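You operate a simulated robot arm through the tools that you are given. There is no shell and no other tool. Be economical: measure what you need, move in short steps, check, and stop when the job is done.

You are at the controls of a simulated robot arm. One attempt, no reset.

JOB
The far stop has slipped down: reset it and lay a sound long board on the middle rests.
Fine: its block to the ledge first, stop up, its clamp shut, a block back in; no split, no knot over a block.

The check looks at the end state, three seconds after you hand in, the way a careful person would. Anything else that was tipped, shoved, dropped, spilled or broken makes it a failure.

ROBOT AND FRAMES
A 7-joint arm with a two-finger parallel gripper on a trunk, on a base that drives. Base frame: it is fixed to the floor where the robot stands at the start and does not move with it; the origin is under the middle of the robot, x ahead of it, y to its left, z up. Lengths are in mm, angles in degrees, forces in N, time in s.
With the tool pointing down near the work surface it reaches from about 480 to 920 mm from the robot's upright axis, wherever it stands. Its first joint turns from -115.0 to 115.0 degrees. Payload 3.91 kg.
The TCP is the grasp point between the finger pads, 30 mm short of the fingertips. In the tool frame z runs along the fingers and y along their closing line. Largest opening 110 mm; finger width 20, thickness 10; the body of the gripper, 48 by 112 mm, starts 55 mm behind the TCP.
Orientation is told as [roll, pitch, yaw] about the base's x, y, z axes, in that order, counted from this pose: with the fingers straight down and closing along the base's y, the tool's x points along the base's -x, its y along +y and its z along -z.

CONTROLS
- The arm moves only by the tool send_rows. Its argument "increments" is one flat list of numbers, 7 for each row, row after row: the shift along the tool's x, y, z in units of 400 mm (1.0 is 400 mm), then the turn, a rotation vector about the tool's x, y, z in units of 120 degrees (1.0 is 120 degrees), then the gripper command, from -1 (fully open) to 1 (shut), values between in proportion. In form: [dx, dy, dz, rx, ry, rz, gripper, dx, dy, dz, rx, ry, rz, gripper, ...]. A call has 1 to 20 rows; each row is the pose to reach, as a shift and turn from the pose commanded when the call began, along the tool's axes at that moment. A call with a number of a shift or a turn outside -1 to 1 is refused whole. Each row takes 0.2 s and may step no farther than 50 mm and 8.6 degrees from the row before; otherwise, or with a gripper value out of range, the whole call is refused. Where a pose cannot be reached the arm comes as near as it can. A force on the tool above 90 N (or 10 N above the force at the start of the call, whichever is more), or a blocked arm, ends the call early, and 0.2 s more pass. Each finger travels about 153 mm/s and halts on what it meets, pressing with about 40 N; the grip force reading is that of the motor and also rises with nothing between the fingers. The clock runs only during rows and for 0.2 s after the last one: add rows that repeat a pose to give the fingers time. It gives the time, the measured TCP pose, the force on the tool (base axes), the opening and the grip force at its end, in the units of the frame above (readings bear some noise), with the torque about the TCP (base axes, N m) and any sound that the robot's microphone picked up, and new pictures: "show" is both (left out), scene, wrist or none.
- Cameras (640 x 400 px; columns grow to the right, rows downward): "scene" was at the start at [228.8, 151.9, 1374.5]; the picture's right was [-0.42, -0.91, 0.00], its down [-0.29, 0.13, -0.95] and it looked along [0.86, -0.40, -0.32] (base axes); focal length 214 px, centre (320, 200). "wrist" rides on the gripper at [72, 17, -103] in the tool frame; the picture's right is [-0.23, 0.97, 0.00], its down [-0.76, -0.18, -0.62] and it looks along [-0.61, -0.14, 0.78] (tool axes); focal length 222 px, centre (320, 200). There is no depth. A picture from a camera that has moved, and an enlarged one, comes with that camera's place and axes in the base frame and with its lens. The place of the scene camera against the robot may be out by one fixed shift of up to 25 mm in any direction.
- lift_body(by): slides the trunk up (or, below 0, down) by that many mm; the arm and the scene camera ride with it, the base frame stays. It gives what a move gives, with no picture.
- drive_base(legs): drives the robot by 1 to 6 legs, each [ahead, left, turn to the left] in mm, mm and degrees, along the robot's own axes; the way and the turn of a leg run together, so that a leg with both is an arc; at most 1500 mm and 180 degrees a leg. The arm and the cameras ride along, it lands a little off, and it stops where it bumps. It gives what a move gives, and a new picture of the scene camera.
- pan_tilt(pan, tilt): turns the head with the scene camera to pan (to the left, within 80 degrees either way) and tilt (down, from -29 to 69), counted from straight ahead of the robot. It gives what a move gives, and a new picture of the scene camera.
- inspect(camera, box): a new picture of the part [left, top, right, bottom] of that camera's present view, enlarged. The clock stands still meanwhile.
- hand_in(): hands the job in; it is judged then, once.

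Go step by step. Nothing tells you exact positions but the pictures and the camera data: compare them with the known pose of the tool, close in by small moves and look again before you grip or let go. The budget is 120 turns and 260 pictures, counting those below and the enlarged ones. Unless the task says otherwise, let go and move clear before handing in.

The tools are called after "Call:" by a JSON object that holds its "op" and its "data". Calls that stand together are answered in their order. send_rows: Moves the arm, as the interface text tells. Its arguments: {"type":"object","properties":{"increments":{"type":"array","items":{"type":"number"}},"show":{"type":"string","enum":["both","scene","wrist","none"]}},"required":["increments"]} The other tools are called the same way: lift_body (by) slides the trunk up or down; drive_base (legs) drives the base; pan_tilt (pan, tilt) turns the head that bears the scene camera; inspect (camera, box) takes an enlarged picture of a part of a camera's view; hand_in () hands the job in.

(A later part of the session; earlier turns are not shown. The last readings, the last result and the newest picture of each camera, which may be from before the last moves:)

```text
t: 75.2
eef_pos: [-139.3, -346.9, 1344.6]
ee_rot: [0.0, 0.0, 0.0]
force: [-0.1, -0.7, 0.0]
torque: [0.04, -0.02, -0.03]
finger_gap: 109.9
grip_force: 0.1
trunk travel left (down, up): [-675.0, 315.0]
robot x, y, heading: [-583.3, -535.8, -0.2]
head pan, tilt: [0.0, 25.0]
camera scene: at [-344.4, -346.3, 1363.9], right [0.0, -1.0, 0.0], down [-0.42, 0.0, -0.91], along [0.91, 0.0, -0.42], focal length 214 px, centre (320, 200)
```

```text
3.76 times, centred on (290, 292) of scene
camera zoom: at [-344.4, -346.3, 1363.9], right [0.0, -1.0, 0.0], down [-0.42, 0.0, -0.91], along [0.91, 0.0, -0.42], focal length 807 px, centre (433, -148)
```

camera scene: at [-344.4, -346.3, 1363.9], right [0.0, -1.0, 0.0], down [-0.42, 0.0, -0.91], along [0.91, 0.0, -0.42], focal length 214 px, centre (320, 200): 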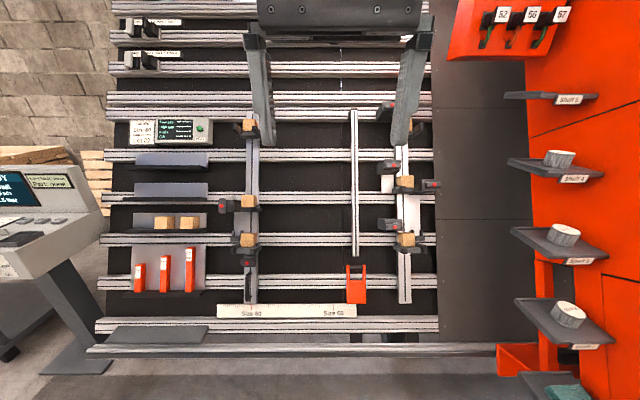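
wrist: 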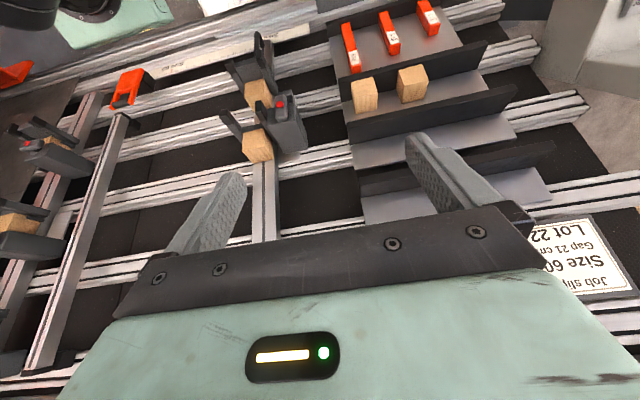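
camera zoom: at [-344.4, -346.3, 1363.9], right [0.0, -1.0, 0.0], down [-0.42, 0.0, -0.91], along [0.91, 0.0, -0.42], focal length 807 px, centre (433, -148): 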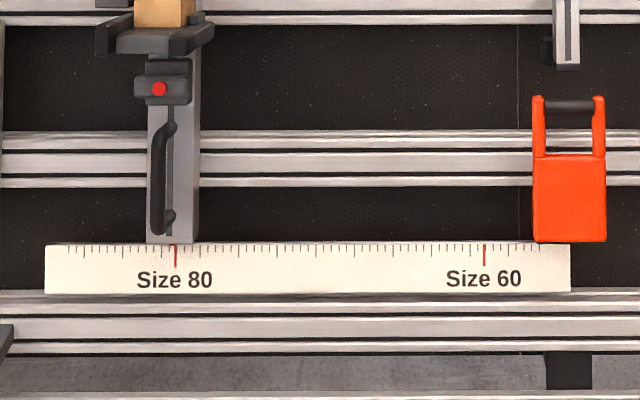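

The left column (y≈9) has its middle rest about 100 mm below the right one, and its clamp lever stands upright (open). The wall leans about 25°. I drive close to it and lower the trunk for a close look.

Call:
{"op": "drive_base", "data": {"legs": [[0, 440, 0], [500, 0, 0]]}}

Call:
{"op": "lift_body", "data": {"by": -150}}

Call:
{"op": "pan_tilt", "data": {"pan": -15, "tilt": 40}}

```text
t: 80.4
eef_pos: [362.1, 90.3, 1344.9]
ee_rot: [-0.1, 0.0, 0.1]
force: [0.8, 0.2, -0.3]
torque: [0.0, -0.02, 0.05]
finger_gap: 110.2
grip_force: 0.0
trunk travel left (down, up): [-675.0, 315.0]
robot x, y, heading: [-84.3, -98.6, -0.1]
head pan, tilt: [0.0, 25.0]
camera scene: at [156.3, 89.9, 1363.9], right [0.0, -1.0, 0.0], down [-0.42, 0.0, -0.91], along [0.91, 0.0, -0.42], focal length 214 px, centre (320, 200)
```

scene: 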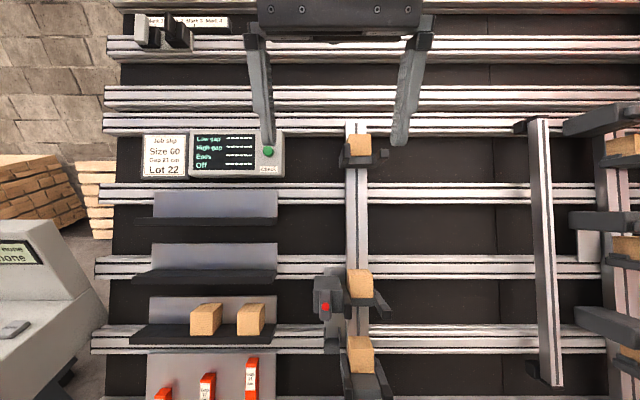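

```text
t: 82.1
eef_pos: [360.9, 90.3, 1193.9]
ee_rot: [0.0, -0.1, 0.1]
force: [-0.1, -0.1, -0.1]
torque: [0.02, 0.01, 0.0]
finger_gap: 110.1
grip_force: 0.1
trunk travel left (down, up): [-525.0, 465.0]
robot x, y, heading: [-77.8, -104.2, -0.1]
head pan, tilt: [0.0, 25.0]
```

```text
t: 82.9
eef_pos: [360.9, 91.8, 1195.2]
ee_rot: [0.0, 0.0, 0.0]
force: [-0.2, 0.2, -0.3]
torque: [-0.01, -0.04, 0.0]
finger_gap: 110.0
grip_force: 0.1
trunk travel left (down, up): [-525.0, 465.0]
robot x, y, heading: [-80.1, -100.1, 0.0]
head pan, tilt: [-15.0, 40.0]
camera scene: at [146.3, 68.0, 1190.6], right [-0.26, -0.97, 0.0], down [-0.62, 0.17, -0.77], along [0.74, -0.2, -0.64], focal length 214 px, centre (320, 200)
```

scene: 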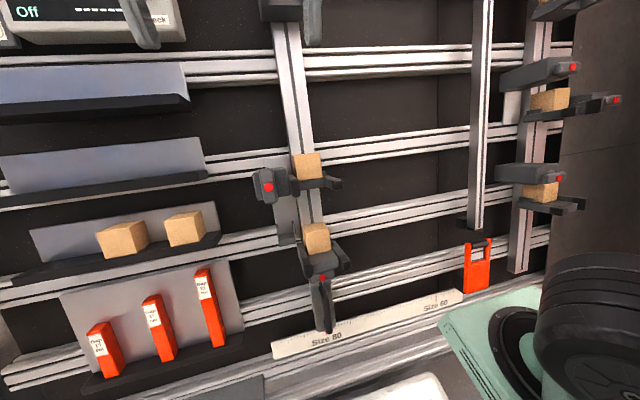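

Call:
{"op": "inspect", "data": {"camera": "scene", "box": [240, 140, 370, 240]}}

Call:
{"op": "inspect", "data": {"camera": "scene", "box": [270, 205, 370, 340]}}

Call:
{"op": "inspect", "data": {"camera": "scene", "box": [490, 50, 630, 220]}}

Call:
{"op": "inspect", "data": {"camera": "scene", "box": [20, 190, 250, 390]}}

```text
4.00 times, centred on (305, 190) of scene
camera zoom: at [146.3, 68.0, 1190.6], right [-0.26, -0.97, 0.0], down [-0.62, 0.17, -0.77], along [0.74, -0.2, -0.64], focal length 858 px, centre (380, 240)
```

zoom: 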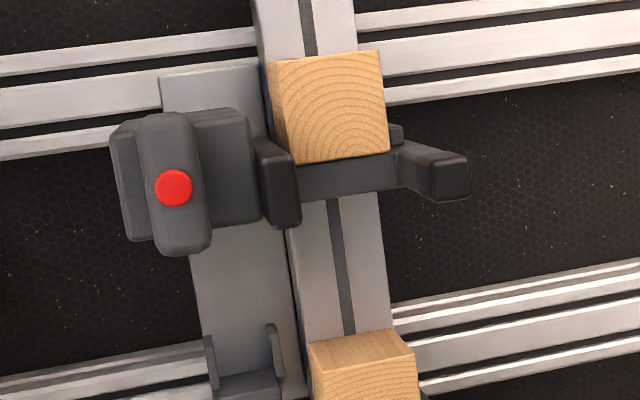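

```text
2.96 times, centred on (320, 272) of scene
camera zoom: at [146.3, 68.0, 1190.6], right [-0.26, -0.97, 0.0], down [-0.62, 0.17, -0.77], along [0.74, -0.2, -0.64], focal length 636 px, centre (320, -15)
```

zoom: 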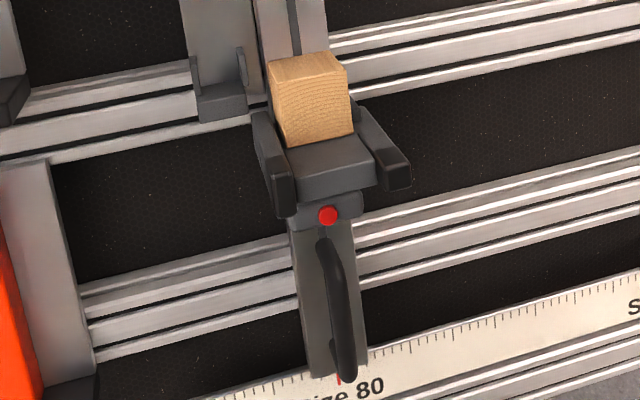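

```text
2.35 times, centred on (560, 135) of scene
camera zoom: at [146.3, 68.0, 1190.6], right [-0.26, -0.97, 0.0], down [-0.62, 0.17, -0.77], along [0.74, -0.2, -0.64], focal length 505 px, centre (-245, 353)
```

zoom: 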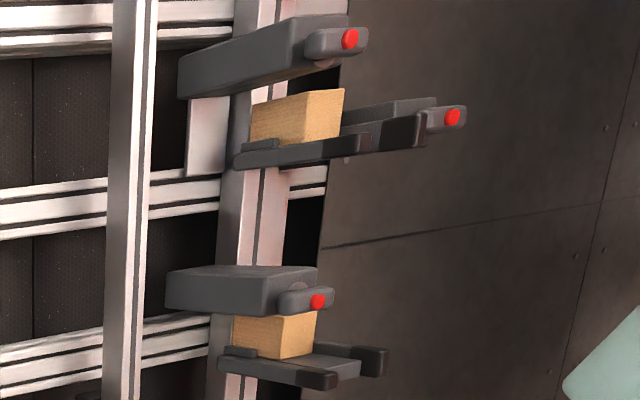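

```text
2.00 times, centred on (135, 290) of scene
camera zoom: at [146.3, 68.0, 1190.6], right [-0.26, -0.97, 0.0], down [-0.62, 0.17, -0.77], along [0.74, -0.2, -0.64], focal length 429 px, centre (690, 20)
```

zoom: 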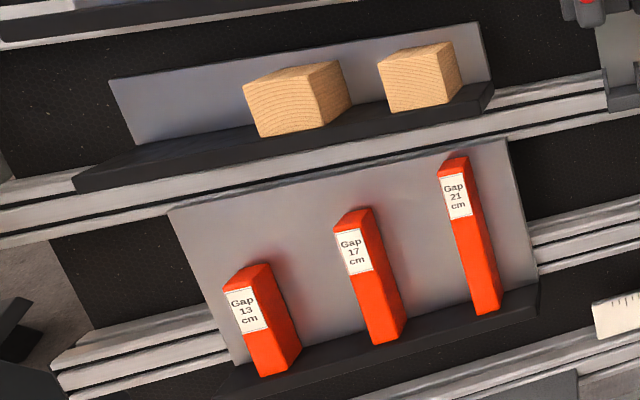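

The picture is clear: the stop's clamp body (lever upright = open) sits left of the rest, the gauge seat is below it. Block mid-left is at about (571,-14,934), 90 mm too low. I tilt the tool to face the wall squarely (approach 25° downward).

Call:
{"op": "send_rows", "data": {"increments": [0, 0, 0, 0, -0.0677, 0, -1, 0, 0, 0, 0, -0.1354, 0, -1, 0, 0, 0, 0, -0.2031, 0, -1, 0, 0, 0, 0, -0.2708, 0, -1, 0, 0, 0, 0, -0.3385, 0, -1, 0, 0, 0, 0, -0.4062, 0, -1, 0, 0, 0, 0, -0.474, 0, -1, 0, 0, 0, 0, -0.5417, 0, -1]}}

```text
t: 84.7
eef_pos: [369.2, 88.3, 1189.3]
ee_rot: [0.1, -64.3, 0.2]
force: [0.9, 1.0, -0.2]
torque: [0.0, 0.04, -0.02]
finger_gap: 109.7
grip_force: 0.0
trunk travel left (down, up): [-525.0, 465.0]
robot x, y, heading: [-79.6, -102.3, 0.1]
head pan, tilt: [-15.0, 40.0]
camera scene: at [152.2, 65.2, 1190.5], right [-0.26, -0.97, 0.0], down [-0.63, 0.17, -0.76], along [0.74, -0.2, -0.65], focal length 214 px, centre (320, 200)
camera wrist: at [243.2, 106.5, 1169.7], right [0.09, 0.97, 0.2], down [-0.23, -0.18, 0.96], along [0.97, -0.14, 0.21], focal length 222 px, centre (320, 200)
```

scene: 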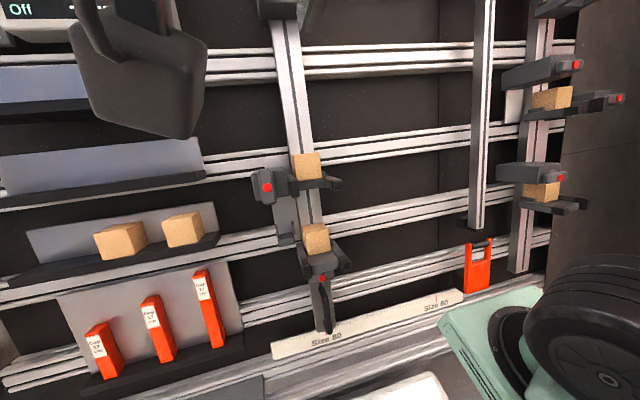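
wrist: 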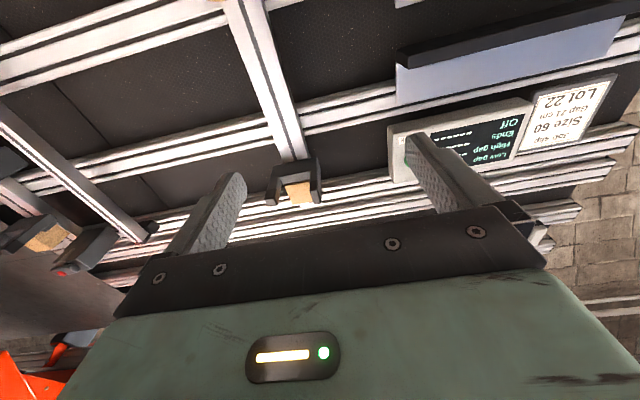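

I roll the tool by 180° so the wrist camera looks from above.

Call:
{"op": "send_rows", "data": {"increments": [0, 0, 0, 0, 0, 0.07, -1, 0, 0, 0, 0, 0, 0.14, -1, 0, 0, 0, 0, 0, 0.21, -1, 0, 0, 0, 0, 0, 0.28, -1, 0, 0, 0, 0, 0, 0.35, -1, 0, 0, 0, 0, 0, 0.42, -1, 0, 0, 0, 0, 0, 0.49, -1, 0, 0, 0, 0, 0, 0.56, -1, 0, 0, 0, 0, 0, 0.63, -1, 0, 0, 0, 0, 0, 0.69, -1, 0, 0, 0, 0, 0, 0.75, -1], "show": "none"}}

Call:
{"op": "send_rows", "data": {"increments": [0, 0, 0, 0, 0, 0.07, -1, 0, 0, 0, 0, 0, 0.14, -1, 0, 0, 0, 0, 0, 0.21, -1, 0, 0, 0, 0, 0, 0.28, -1, 0, 0, 0, 0, 0, 0.35, -1, 0, 0, 0, 0, 0, 0.42, -1, 0, 0, 0, 0, 0, 0.49, -1, 0, 0, 0, 0, 0, 0.56, -1, 0, 0, 0, 0, 0, 0.63, -1, 0, 0, 0, 0, 0, 0.69, -1, 0, 0, 0, 0, 0, 0.75, -1]}}

```text
t: 87.1
eef_pos: [393.7, 94.3, 1220.7]
ee_rot: [62.8, -0.3, -89.6]
force: [0.1, 0.6, 0.5]
torque: [0.01, -0.03, -0.02]
finger_gap: 109.7
grip_force: 0.0
out of reach, approached as far as the arm can: row 10, 11
trunk travel left (down, up): [-525.0, 465.0]
robot x, y, heading: [-80.0, -106.3, 0.0]
head pan, tilt: [-15.0, 40.0]
```

```text
t: 89.5
eef_pos: [622.0, -41.4, 1223.4]
ee_rot: [9.4, 63.9, -161.0]
force: [-0.4, 0.2, 0.2]
torque: [0.03, 0.02, -0.01]
finger_gap: 110.0
grip_force: 0.1
out of reach, approached as far as the arm can: row 1, 2, 3, 4, 5, 6, 7, 8, 9, 10, 11
trunk travel left (down, up): [-525.0, 465.0]
robot x, y, heading: [-80.5, -98.3, 0.0]
head pan, tilt: [-15.0, 40.0]
camera scene: at [146.5, 68.0, 1190.5], right [-0.26, -0.97, 0.0], down [-0.62, 0.17, -0.77], along [0.74, -0.2, -0.64], focal length 214 px, centre (320, 200)
camera wrist: at [562.1, -60.1, 1334.1], right [0.08, -0.99, -0.13], down [-0.9, -0.02, -0.43], along [0.42, 0.16, -0.89], focal length 222 px, centre (320, 200)
```

scene: 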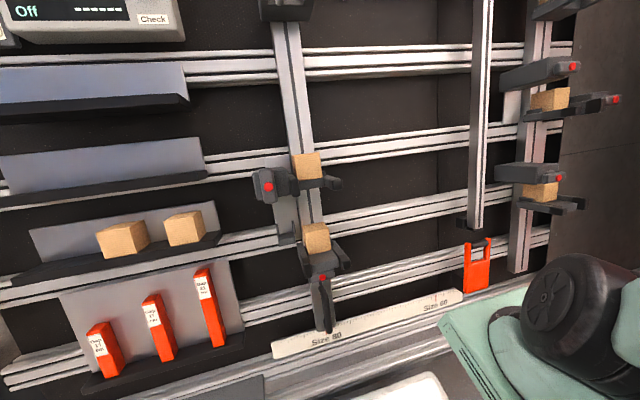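
wrist: 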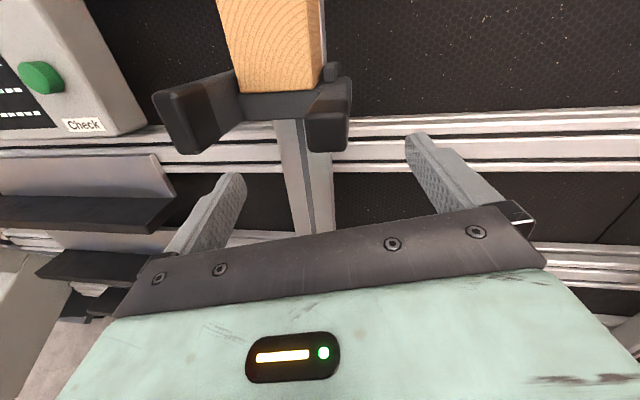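

The arm swung farther out than asked (TCP now near the top rest, nothing touched). I back the base away before correcting.

Call:
{"op": "drive_base", "data": {"legs": [[-170, 0, 0]]}}

Call:
{"op": "send_rows", "data": {"increments": [0, 0, 0, -0.032, 0, 0.034, -1, 0, 0, 0, -0.0645, 0.003, 0.068, -1]}}

```text
t: 90.9
eef_pos: [451.5, -40.9, 1225.3]
ee_rot: [9.7, 64.0, -160.7]
force: [0.1, 0.5, -0.1]
torque: [0.01, 0.0, 0.01]
finger_gap: 110.2
grip_force: 0.0
trunk travel left (down, up): [-525.0, 465.0]
robot x, y, heading: [-247.4, -100.0, 0.2]
head pan, tilt: [-15.0, 40.0]
camera scene: at [-23.6, 67.8, 1190.5], right [-0.26, -0.97, 0.0], down [-0.62, 0.17, -0.77], along [0.74, -0.2, -0.64], focal length 214 px, centre (320, 200)
```

scene: 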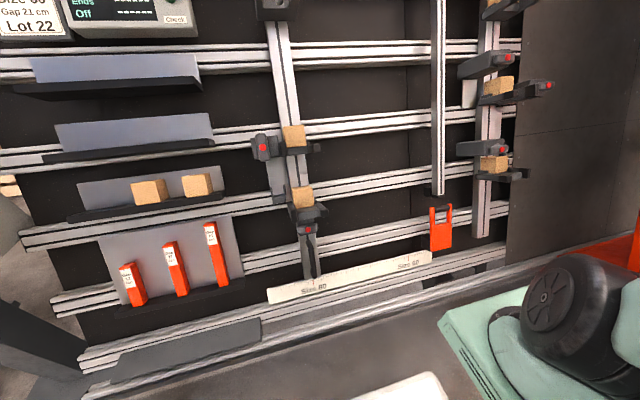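

```text
t: 91.5
eef_pos: [483.1, -93.8, 1211.9]
ee_rot: [-1.0, 65.2, -178.8]
force: [-0.2, -0.3, -0.1]
torque: [0.02, 0.0, -0.01]
finger_gap: 110.0
grip_force: 0.1
out of reach, approached as far as the arm can: row 1, 2
trunk travel left (down, up): [-525.0, 465.0]
robot x, y, heading: [-246.5, -102.4, -0.2]
head pan, tilt: [-15.0, 40.0]
camera scene: at [-23.6, 67.8, 1190.6], right [-0.26, -0.97, 0.0], down [-0.62, 0.17, -0.77], along [0.74, -0.2, -0.64], focal length 214 px, centre (320, 200)
camera wrist: at [419.6, -112.9, 1320.5], right [-0.06, -0.98, -0.21], down [-0.89, 0.15, -0.43], along [0.45, 0.17, -0.88], focal length 222 px, centre (320, 200)
```

scene: 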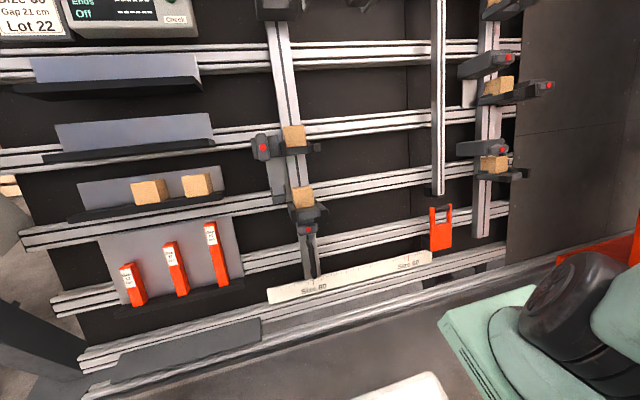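
wrist: 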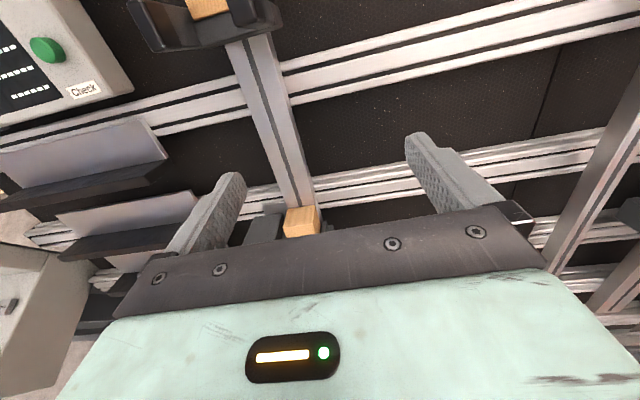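

Orientation is now nearly square to the wall, camera on top. I lower the trunk to the stop's level.

Call:
{"op": "lift_body", "data": {"by": -220}}

Call:
{"op": "send_rows", "data": {"increments": [0, 0, 0, 0, 0, 0.01, -1]}}

```text
t: 93.9
eef_pos: [483.5, -93.8, 991.8]
ee_rot: [-0.9, 65.2, -178.5]
force: [0.1, -0.2, -0.2]
torque: [0.04, 0.0, 0.0]
finger_gap: 110.1
grip_force: 0.0
trunk travel left (down, up): [-305.0, 685.0]
robot x, y, heading: [-246.9, -100.5, 0.3]
head pan, tilt: [-15.0, 40.0]
```

```text
t: 94.3
eef_pos: [484.8, -93.8, 991.6]
ee_rot: [-3.6, 65.1, 178.6]
force: [0.0, 0.6, 0.1]
torque: [-0.01, 0.02, -0.03]
finger_gap: 110.0
grip_force: 0.0
trunk travel left (down, up): [-305.0, 685.0]
robot x, y, heading: [-251.8, -100.9, -0.1]
head pan, tilt: [-15.0, 40.0]
camera scene: at [-23.5, 67.8, 970.6], right [-0.26, -0.97, 0.0], down [-0.62, 0.17, -0.77], along [0.74, -0.2, -0.64], focal length 214 px, centre (320, 200)
camera wrist: at [419.8, -115.2, 1100.0], right [-0.06, -0.97, -0.23], down [-0.89, 0.16, -0.42], along [0.45, 0.18, -0.88], focal length 222 px, centre (320, 200)
```

scene: 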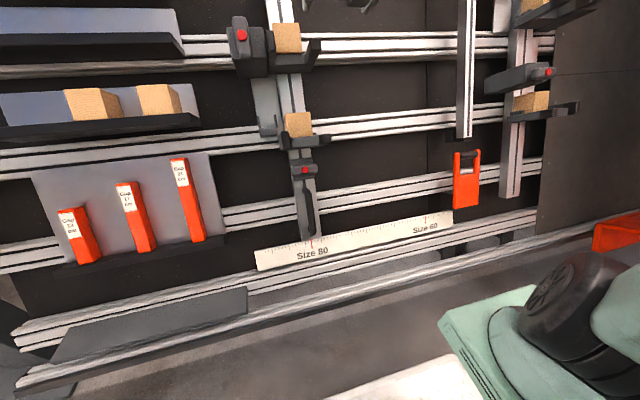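
wrist: 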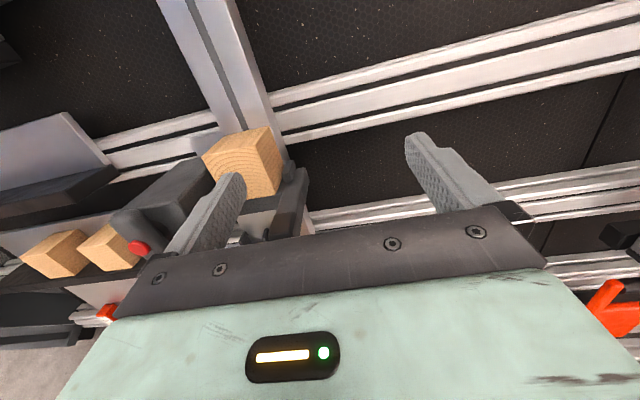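

Now the orientation is reachable. I shift sideways to line up with the block and correct the small twist.

Call:
{"op": "send_rows", "data": {"increments": [0, -0.115, 0, -0.019, 0, -0.005, -1, 0, -0.2325, 0, -0.019, 0, -0.005, -1]}}

```text
t: 94.9
eef_pos: [501.5, -74.2, 975.0]
ee_rot: [-2.2, 65.5, -179.0]
force: [0.5, 1.0, 0.4]
torque: [0.01, -0.03, 0.01]
finger_gap: 110.1
grip_force: 0.1
out of reach, approached as far as the arm can: row 1, 2
trunk travel left (down, up): [-305.0, 685.0]
robot x, y, heading: [-251.3, -100.0, 0.1]
head pan, tilt: [-15.0, 40.0]
camera scene: at [-23.5, 67.7, 970.6], right [-0.26, -0.97, 0.0], down [-0.62, 0.17, -0.77], along [0.74, -0.2, -0.64], focal length 214 px, centre (320, 200)
camera wrist: at [438.4, -95.4, 1084.3], right [-0.04, -0.97, -0.22], down [-0.89, 0.14, -0.43], along [0.45, 0.18, -0.87], focal length 222 px, centre (320, 200)
```

scene: 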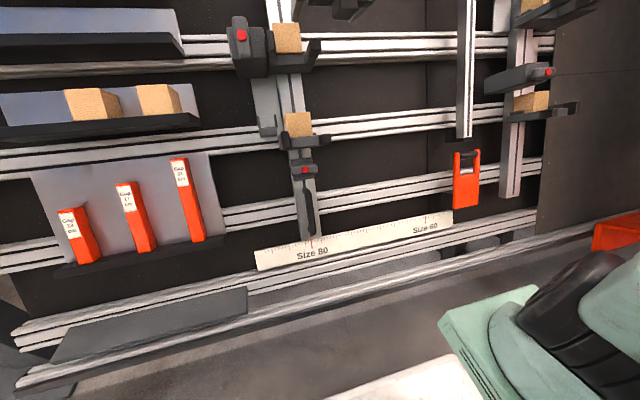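
wrist: 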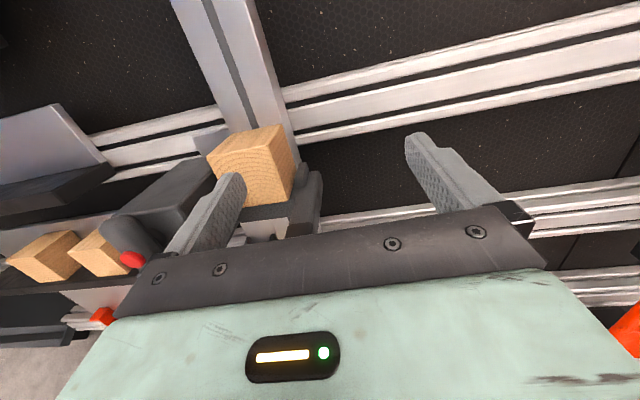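

The flipped roll sits at the arm's limit. I go back to the natural roll (camera below), which leaves twist range both ways for the lever; first I back off.

Call:
{"op": "drive_base", "data": {"legs": [[-150, 0, 0]]}}

Call:
{"op": "send_rows", "data": {"increments": [0, 0, 0, 0, 0, -0.07, -1, 0, 0, 0, 0, 0, -0.14, -1, 0, 0, 0, 0, 0, -0.21, -1, 0, 0, 0, 0, 0, -0.28, -1, 0, 0, 0, 0, 0, -0.35, -1, 0, 0, 0, 0, 0, -0.42, -1, 0, 0, 0, 0, 0, -0.49, -1, 0, 0, 0, 0, 0, -0.56, -1, 0, 0, 0, 0, 0, -0.63, -1, 0, 0, 0, 0, 0, -0.69, -1, 0, 0, 0, 0, 0, -0.75, -1], "show": "none"}}

Call:
{"op": "send_rows", "data": {"increments": [0, 0, 0, 0, 0, -0.07, -1, 0, 0, 0, 0, 0, -0.14, -1, 0, 0, 0, 0, 0, -0.21, -1, 0, 0, 0, 0, 0, -0.28, -1, 0, 0, 0, 0, 0, -0.35, -1, 0, 0, 0, 0, 0, -0.42, -1, 0, 0, 0, 0, 0, -0.49, -1, 0, 0, 0, 0, 0, -0.56, -1, 0, 0, 0, 0, 0, -0.63, -1, 0, 0, 0, 0, 0, -0.69, -1, 0, 0, 0, 0, 0, -0.75, -1]}}

```text
t: 96.2
eef_pos: [351.5, -74.8, 975.1]
ee_rot: [-2.1, 65.5, -179.0]
force: [0.7, -0.4, -0.8]
torque: [0.01, -0.01, -0.01]
finger_gap: 109.7
grip_force: 0.1
trunk travel left (down, up): [-305.0, 685.0]
robot x, y, heading: [-399.9, -103.8, 0.2]
head pan, tilt: [-15.0, 40.0]
camera scene: at [-173.1, 67.7, 970.5], right [-0.26, -0.97, 0.0], down [-0.62, 0.17, -0.77], along [0.74, -0.2, -0.64], focal length 214 px, centre (320, 200)
```

scene: 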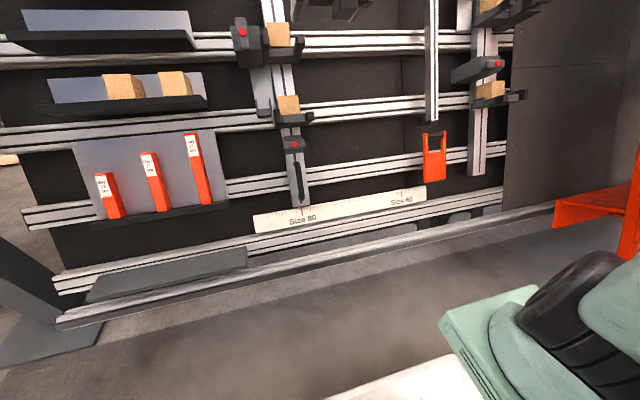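

```text
t: 98.6
eef_pos: [352.5, -73.9, 976.6]
ee_rot: [65.6, 0.7, -86.9]
force: [0.9, -0.2, 0.7]
torque: [-0.02, 0.0, 0.03]
finger_gap: 110.0
grip_force: 0.1
trunk travel left (down, up): [-305.0, 685.0]
robot x, y, heading: [-400.2, -103.4, 0.1]
head pan, tilt: [-15.0, 40.0]
```

```text
t: 101.0
eef_pos: [353.3, -74.1, 976.2]
ee_rot: [1.9, -65.6, 1.3]
force: [-0.3, 0.0, -0.6]
torque: [0.0, 0.01, -0.01]
finger_gap: 109.9
grip_force: 0.0
trunk travel left (down, up): [-305.0, 685.0]
robot x, y, heading: [-400.2, -101.8, 0.0]
head pan, tilt: [-15.0, 40.0]
camera scene: at [-173.1, 67.7, 970.5], right [-0.26, -0.97, 0.0], down [-0.62, 0.17, -0.77], along [0.74, -0.2, -0.64], focal length 214 px, centre (320, 200)
camera wrist: at [227.3, -62.8, 952.7], right [0.04, 0.97, 0.22], down [-0.24, -0.2, 0.95], along [0.97, -0.09, 0.23], focal length 222 px, centre (320, 200)
```

scene: 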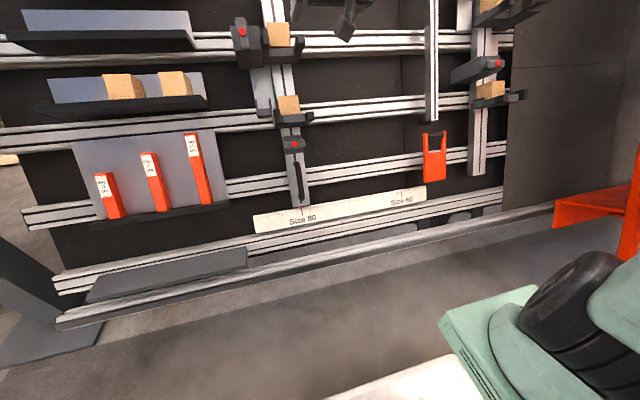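
wrist: 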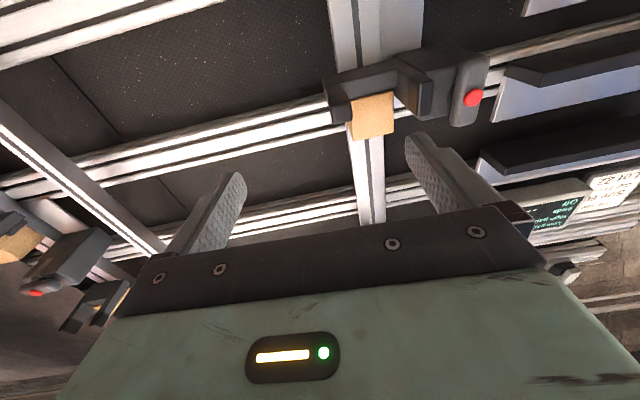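

Natural roll now and clean. From two wrist views the block's front centre is at about (557, 3, 932). I drive nearer and line up.

Call:
{"op": "drive_base", "data": {"legs": [[150, 0, 0]]}}

Call:
{"op": "send_rows", "data": {"increments": [0, 0.096, 0, 0.0257, 0, 0.0044, -1, 0.015, 0.1925, 0, 0.0257, 0, 0.0044, -1]}}

```text
t: 102.4
eef_pos: [502.6, -73.5, 975.7]
ee_rot: [2.1, -65.6, 1.0]
force: [-0.6, -0.3, 0.0]
torque: [0.0, 0.0, 0.02]
finger_gap: 110.1
grip_force: 0.0
trunk travel left (down, up): [-305.0, 685.0]
robot x, y, heading: [-252.3, -103.3, -0.0]
head pan, tilt: [-15.0, 40.0]
camera scene: at [-22.6, 67.5, 970.5], right [-0.26, -0.97, 0.0], down [-0.62, 0.17, -0.77], along [0.74, -0.2, -0.64], focal length 214 px, centre (320, 200)
```

scene: 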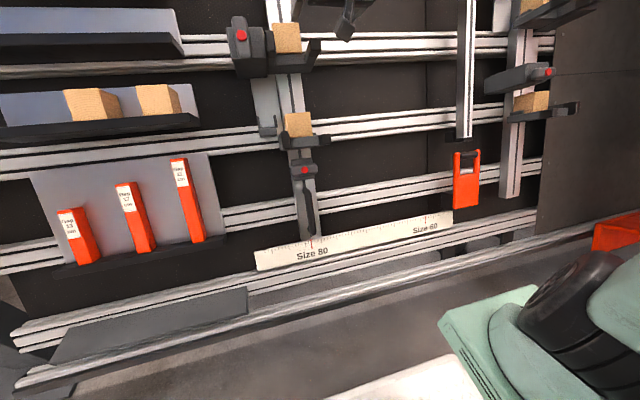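

```text
t: 103.0
eef_pos: [497.7, 1.0, 972.5]
ee_rot: [0.3, -65.6, -0.4]
force: [2.3, -1.4, 2.9]
torque: [0.03, 0.18, 0.07]
finger_gap: 109.1
grip_force: 0.1
trunk travel left (down, up): [-305.0, 685.0]
robot x, y, heading: [-251.4, -102.0, -0.2]
head pan, tilt: [-15.0, 40.0]
camera scene: at [-22.5, 67.3, 970.7], right [-0.26, -0.97, 0.0], down [-0.62, 0.17, -0.77], along [0.74, -0.2, -0.64], focal length 214 px, centre (320, 200)
camera wrist: at [373.3, 19.5, 949.3], right [0.1, 0.97, 0.21], down [-0.25, -0.18, 0.95], along [0.96, -0.15, 0.23], focal length 222 px, centre (320, 200)
```

scene: 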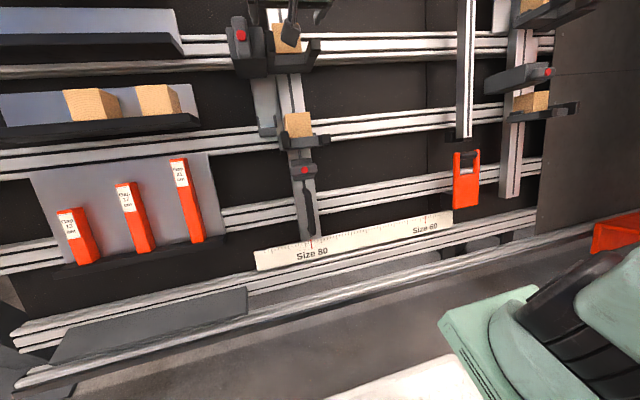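
wrist: 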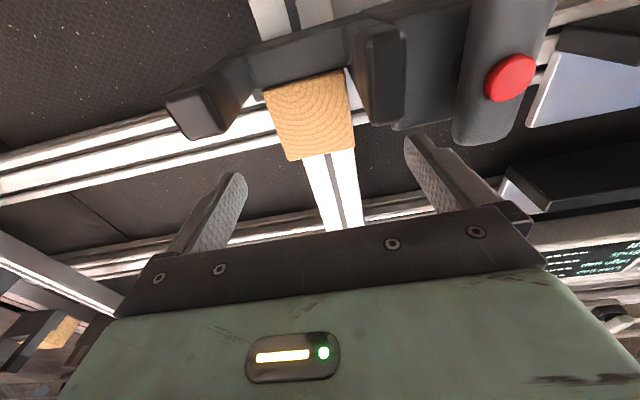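

The block is centred to about 2 mm. The rest's left arm rises to about mid-block, so I narrow the fingers to 80 mm, grip high on the block, and approach part way first.

Call:
{"op": "send_rows", "data": {"increments": [0, 0, 0, 0, 0, 0, -0.45, 0, -0.004, 0.05, 0, 0, 0, -0.45, 0, -0.005, 0.1, 0, 0, 0, -0.45]}}

Call:
{"op": "inspect", "data": {"camera": "scene", "box": [210, 0, 350, 100]}}

```text
t: 103.9
eef_pos: [526.3, 3.5, 965.6]
ee_rot: [2.2, -66.2, -1.4]
force: [-59.7, -16.0, 31.3]
torque: [1.31, 0.67, 2.76]
finger_gap: 72.8
grip_force: 0.0
trunk travel left (down, up): [-305.0, 685.0]
robot x, y, heading: [-251.3, -100.7, -0.1]
head pan, tilt: [-15.0, 40.0]
stopped in row 3: the force on the tool passed its limit at 109 N (the readings are from after the stop); the commanded pose is now the measured one
camera scene: at [-27.2, 66.5, 971.9], right [-0.26, -0.97, 0.0], down [-0.62, 0.17, -0.77], along [0.74, -0.2, -0.64], focal length 214 px, centre (320, 200)
camera wrist: at [401.7, 20.5, 940.5], right [0.08, 0.97, 0.22], down [-0.26, -0.2, 0.95], along [0.96, -0.14, 0.24], focal length 222 px, centre (320, 200)
```

scene: 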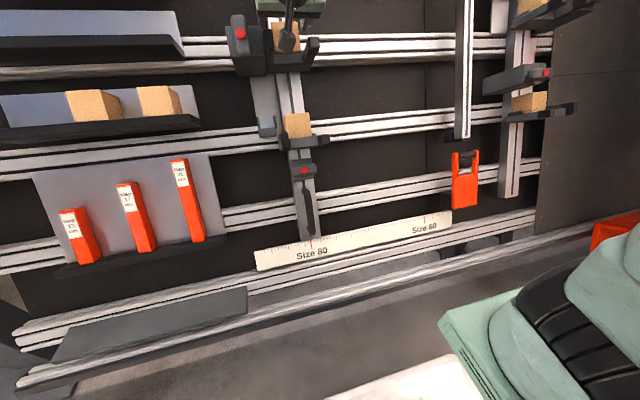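
wrist: 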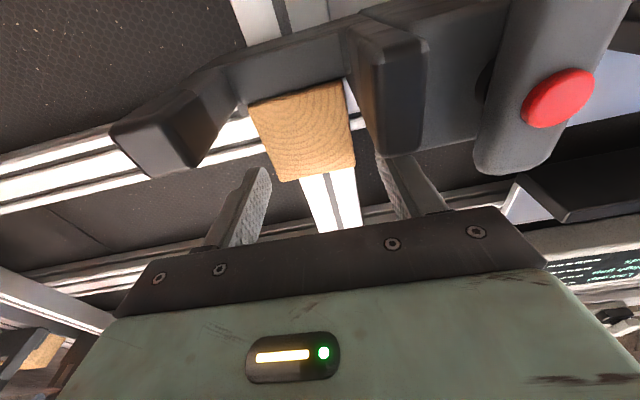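

```text
4.00 times, centred on (280, 50) of scene
camera zoom: at [-27.2, 66.5, 971.9], right [-0.26, -0.97, 0.0], down [-0.62, 0.17, -0.77], along [0.74, -0.2, -0.64], focal length 858 px, centre (480, 800)
```

zoom: 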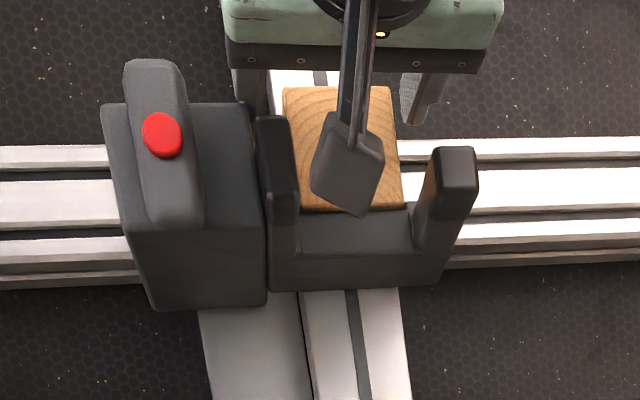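

The left finger met the clamp body, which stands almost as high as the block. There is only a ~17 mm slot between block and body, so I back off, set the fingers to ~68 mm and line up precisely.

Call:
{"op": "send_rows", "data": {"increments": [0, 0, -0.05, 0, 0, 0, -0.24, 0, 0, -0.05, -0.012, 0, 0, -0.24], "show": "none"}}

Call:
{"op": "inspect", "data": {"camera": "wrist", "box": [200, 40, 520, 240]}}

Call:
{"op": "inspect", "data": {"camera": "scene", "box": [210, 0, 350, 90]}}

```text
t: 104.5
eef_pos: [513.5, 3.9, 967.0]
ee_rot: [2.6, -65.7, -0.6]
force: [-0.5, -0.3, -0.2]
torque: [-0.04, -0.04, 0.01]
finger_gap: 68.1
grip_force: 0.0
trunk travel left (down, up): [-305.0, 685.0]
robot x, y, heading: [-253.1, -101.9, 0.2]
head pan, tilt: [-15.0, 40.0]
```

```text
2.00 times, centred on (360, 140) of wrist
camera zoom: at [387.3, 18.1, 942.8], right [0.06, 0.97, 0.23], down [-0.25, -0.2, 0.95], along [0.97, -0.12, 0.23], focal length 444 px, centre (240, 320)
```

zoom: 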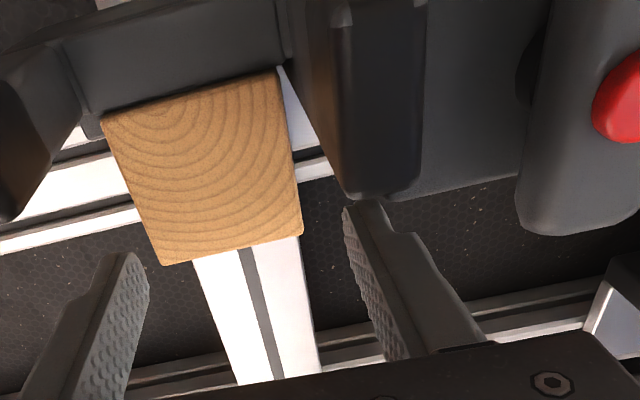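

```text
4.44 times, centred on (280, 45) of scene
camera zoom: at [-23.2, 67.5, 970.4], right [-0.26, -0.97, 0.0], down [-0.62, 0.17, -0.77], along [0.74, -0.2, -0.64], focal length 953 px, centre (498, 889)
```

zoom: 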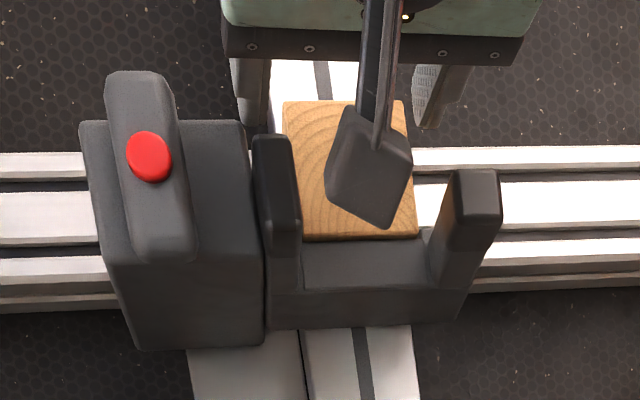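

There is a visible slot. Block centre is ~5 mm to the right of my axis and I am yawed 2°; I correct both and enter slowly.

Call:
{"op": "send_rows", "data": {"increments": [0, -0.0125, 0, 0.017, 0, -0.002, -0.24, 0, -0.0125, 0.03, 0.017, 0, -0.002, -0.24, 0, -0.0125, 0.06, 0.017, 0, -0.002, -0.24], "show": "none"}}

Call:
{"op": "inspect", "data": {"camera": "wrist", "box": [200, 40, 520, 240]}}

Call:
{"op": "inspect", "data": {"camera": "scene", "box": [210, 0, 350, 90]}}

```text
t: 105.3
eef_pos: [534.6, 0.9, 956.8]
ee_rot: [0.1, -65.9, -0.1]
force: [0.7, 0.8, 0.0]
torque: [-0.01, 0.01, 0.04]
finger_gap: 68.0
grip_force: 0.1
trunk travel left (down, up): [-305.0, 685.0]
robot x, y, heading: [-248.3, -100.5, -0.2]
head pan, tilt: [-15.0, 40.0]
```

```text
2.00 times, centred on (360, 140) of wrist
camera zoom: at [409.5, 17.8, 932.7], right [0.09, 0.97, 0.21], down [-0.26, -0.18, 0.95], along [0.96, -0.14, 0.23], focal length 444 px, centre (240, 320)
```

zoom: 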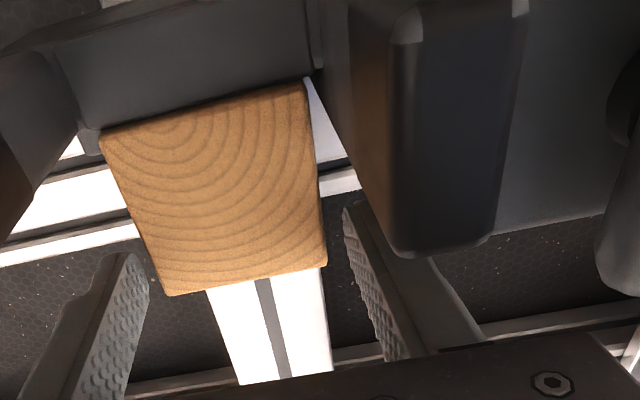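

```text
4.44 times, centred on (280, 45) of scene
camera zoom: at [-23.7, 67.4, 970.5], right [-0.26, -0.97, 0.0], down [-0.62, 0.17, -0.77], along [0.74, -0.2, -0.64], focal length 953 px, centre (498, 889)
```

zoom: 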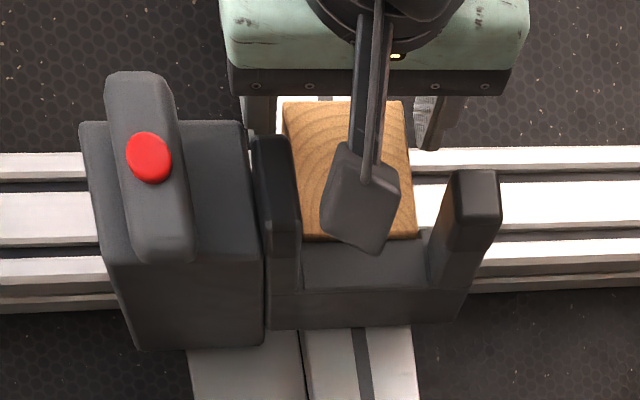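

Aligned; I go in to grip depth and close.

Call:
{"op": "send_rows", "data": {"increments": [0, 0, 0.03, 0, 0, 0, -0.24, 0, 0, 0.06, 0, 0, 0, -0.24, 0, 0, 0.09, 0, 0, 0, -0.24, 0, 0, 0.09, 0, 0, 0, 0.2, 0, 0, 0.09, 0, 0, 0, 0.2]}}

```text
t: 106.5
eef_pos: [557.3, -1.5, 944.5]
ee_rot: [0.3, -65.8, -0.1]
force: [-0.8, 2.7, 2.0]
torque: [-0.03, 0.01, -0.01]
finger_gap: 57.5
grip_force: 40.0
out of reach, approached as far as the arm can: row 3, 4, 5
trunk travel left (down, up): [-305.0, 685.0]
robot x, y, heading: [-250.1, -101.7, -0.0]
head pan, tilt: [-15.0, 40.0]
camera scene: at [-23.7, 67.5, 970.6], right [-0.26, -0.97, 0.0], down [-0.62, 0.17, -0.77], along [0.74, -0.2, -0.64], focal length 214 px, centre (320, 200)
camera wrist: at [431.9, 14.9, 920.4], right [0.09, 0.97, 0.21], down [-0.26, -0.18, 0.95], along [0.96, -0.14, 0.23], focal length 222 px, centre (320, 200)
```

scene: 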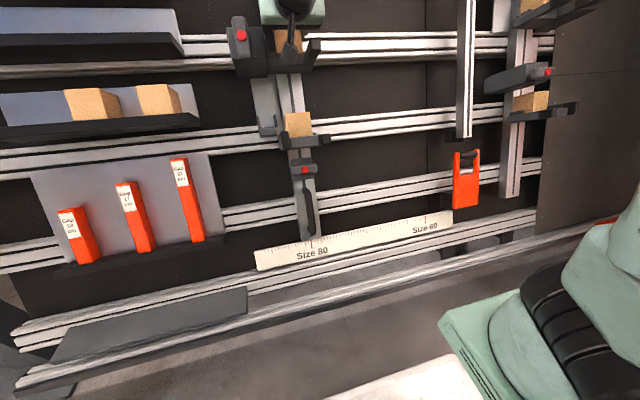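
wrist: 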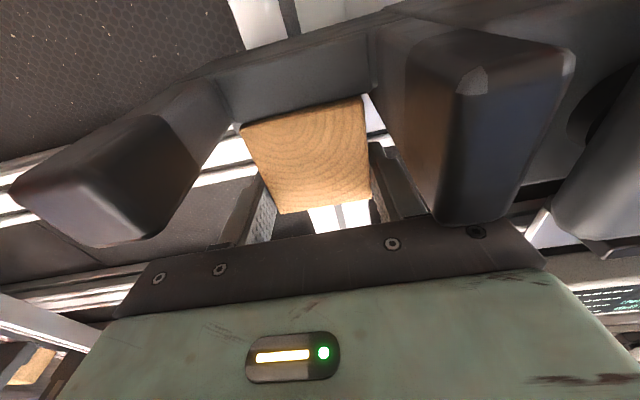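

Block gripped (57.5 mm wide). I lift it slightly, draw it straight out, and back the base off.

Call:
{"op": "send_rows", "data": {"increments": [-0.015, 0, -0.005, 0, 0, 0, 0.2, -0.03, 0, -0.03, 0, 0, 0, 0.2, -0.03, 0, -0.1, 0, 0, 0, 0.2, -0.03, 0, -0.2, 0, 0, 0, 0.2, -0.03, 0, -0.25, 0, 0, 0, 0.2]}}

Call:
{"op": "drive_base", "data": {"legs": [[-150, 0, 0]]}}

```text
t: 107.7
eef_pos: [471.3, -4.2, 996.7]
ee_rot: [0.2, -65.7, -0.2]
force: [-0.1, -1.0, -0.8]
torque: [0.01, 0.04, 0.01]
finger_gap: 57.5
grip_force: 39.8
trunk travel left (down, up): [-305.0, 685.0]
robot x, y, heading: [-254.7, -102.4, 0.3]
head pan, tilt: [-15.0, 40.0]
camera scene: at [-23.5, 67.4, 970.5], right [-0.26, -0.97, 0.0], down [-0.62, 0.17, -0.77], along [0.74, -0.2, -0.64], focal length 214 px, centre (320, 200)
camera wrist: at [345.3, 13.5, 972.6], right [0.09, 0.97, 0.21], down [-0.26, -0.18, 0.95], along [0.96, -0.14, 0.23], focal length 222 px, centre (320, 200)
```

scene: 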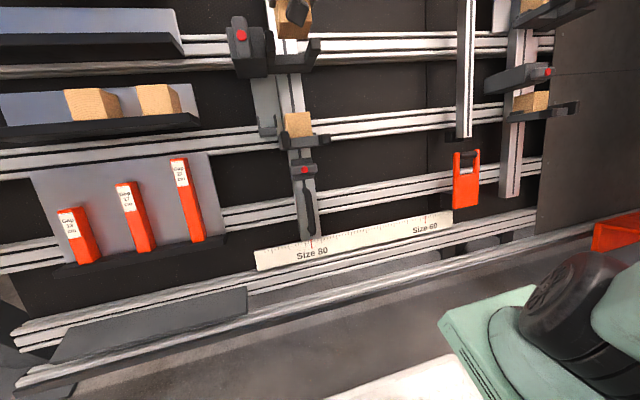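
wrist: 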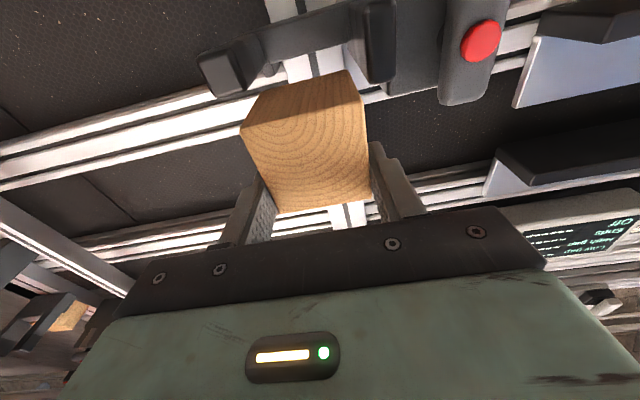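

```text
t: 109.0
eef_pos: [320.7, -4.2, 997.2]
ee_rot: [0.1, -65.8, 0.0]
force: [0.5, 0.2, -0.9]
torque: [0.0, 0.02, -0.01]
finger_gap: 57.4
grip_force: 39.6
trunk travel left (down, up): [-305.0, 685.0]
robot x, y, heading: [-400.4, -104.0, 0.2]
head pan, tilt: [-15.0, 40.0]
camera scene: at [-174.1, 67.5, 970.5], right [-0.26, -0.97, 0.0], down [-0.62, 0.17, -0.77], along [0.74, -0.2, -0.64], focal length 214 px, centre (320, 200)
```

scene: 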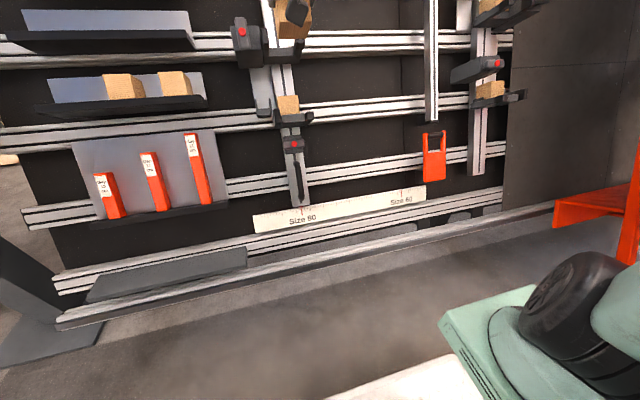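

Block is out and held. I drive left to the block ledge and lower the trunk.

Call:
{"op": "drive_base", "data": {"legs": [[0, 525, 0]]}}

Call:
{"op": "lift_body", "data": {"by": -135}}

Call:
{"op": "pan_tilt", "data": {"pan": 0, "tilt": 20}}

```text
t: 112.1
eef_pos: [320.0, 519.6, 996.7]
ee_rot: [0.2, -65.8, -0.2]
force: [0.4, 0.2, -0.7]
torque: [-0.01, 0.05, 0.02]
finger_gap: 57.3
grip_force: 39.9
trunk travel left (down, up): [-305.0, 685.0]
robot x, y, heading: [-402.4, 422.6, 0.0]
head pan, tilt: [-15.0, 40.0]
camera scene: at [-173.6, 591.0, 970.5], right [-0.26, -0.97, 0.0], down [-0.62, 0.17, -0.77], along [0.74, -0.2, -0.64], focal length 214 px, centre (320, 200)
```

scene: 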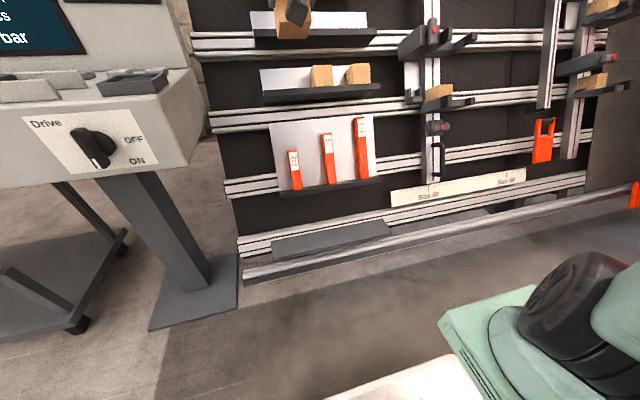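

```text
t: 113.7
eef_pos: [320.0, 518.3, 862.2]
ee_rot: [0.1, -65.7, -0.3]
force: [-0.3, -0.2, -0.9]
torque: [-0.01, 0.02, -0.05]
finger_gap: 57.5
grip_force: 40.0
trunk travel left (down, up): [-170.0, 820.0]
robot x, y, heading: [-401.1, 418.1, -0.3]
head pan, tilt: [-15.0, 40.0]
```

```text
t: 114.5
eef_pos: [320.5, 519.3, 862.1]
ee_rot: [0.2, -65.8, -0.2]
force: [0.2, -0.1, -0.4]
torque: [0.01, 0.06, 0.03]
finger_gap: 57.5
grip_force: 40.0
trunk travel left (down, up): [-170.0, 820.0]
robot x, y, heading: [-399.2, 419.4, -0.1]
head pan, tilt: [0.0, 20.0]
camera scene: at [-162.6, 612.9, 866.9], right [0.0, -1.0, 0.0], down [-0.34, 0.0, -0.94], along [0.94, 0.0, -0.34], focal length 214 px, centre (320, 200)
```

scene: 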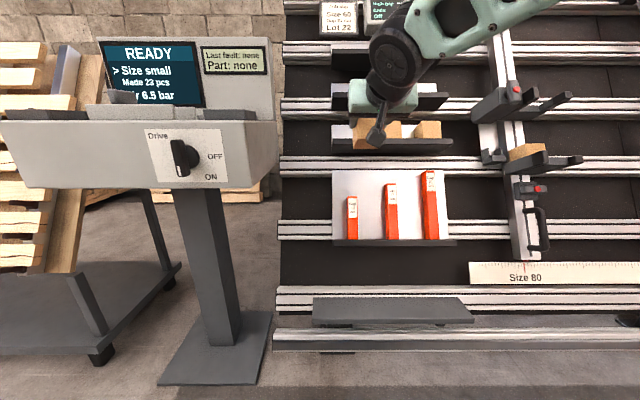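

I move up to the ledge, keeping the console clear.

Call:
{"op": "drive_base", "data": {"legs": [[160, 0, 0]]}}

Call:
{"op": "inspect", "data": {"camera": "wrist", "box": [0, 0, 640, 400]}}

Call:
{"op": "inspect", "data": {"camera": "scene", "box": [300, 60, 480, 180]}}

```text
t: 116.0
eef_pos: [478.7, 520.9, 863.3]
ee_rot: [0.3, -65.9, -0.1]
force: [-7.7, 3.2, 8.9]
torque: [0.08, 0.16, 0.02]
finger_gap: 57.5
grip_force: 39.8
trunk travel left (down, up): [-170.0, 820.0]
robot x, y, heading: [-241.9, 422.1, -0.2]
head pan, tilt: [0.0, 20.0]
camera scene: at [-3.6, 613.1, 867.1], right [0.0, -1.0, 0.0], down [-0.34, 0.0, -0.94], along [0.94, 0.0, -0.34], focal length 214 px, centre (320, 200)
```

scene: 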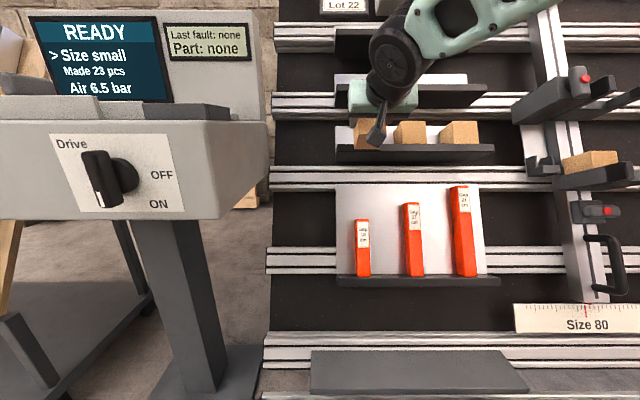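

```text
1.00 times, centred on (320, 200) of wrist (not enlarged: the box is as wide or as high as the picture)
camera zoom: at [354.6, 538.0, 838.5], right [0.09, 0.97, 0.21], down [-0.26, -0.18, 0.95], along [0.96, -0.14, 0.23], focal length 222 px, centre (320, 200)
```

zoom: 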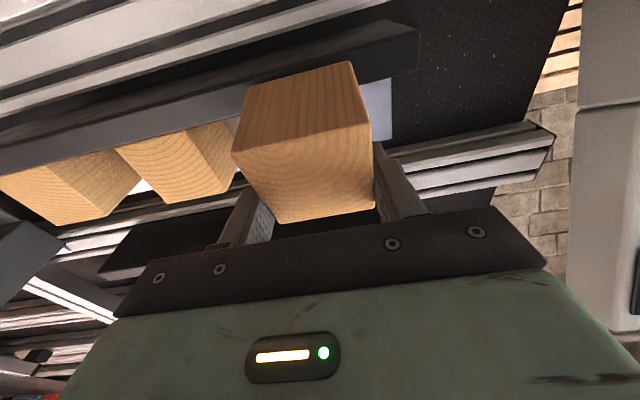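

```text
3.33 times, centred on (390, 120) of scene
camera zoom: at [-3.6, 613.1, 867.1], right [0.0, -1.0, 0.0], down [-0.34, 0.0, -0.94], along [0.94, 0.0, -0.34], focal length 715 px, centre (87, 467)
```

zoom: 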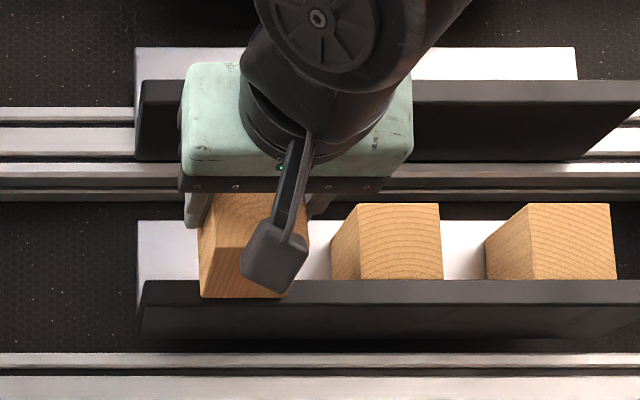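

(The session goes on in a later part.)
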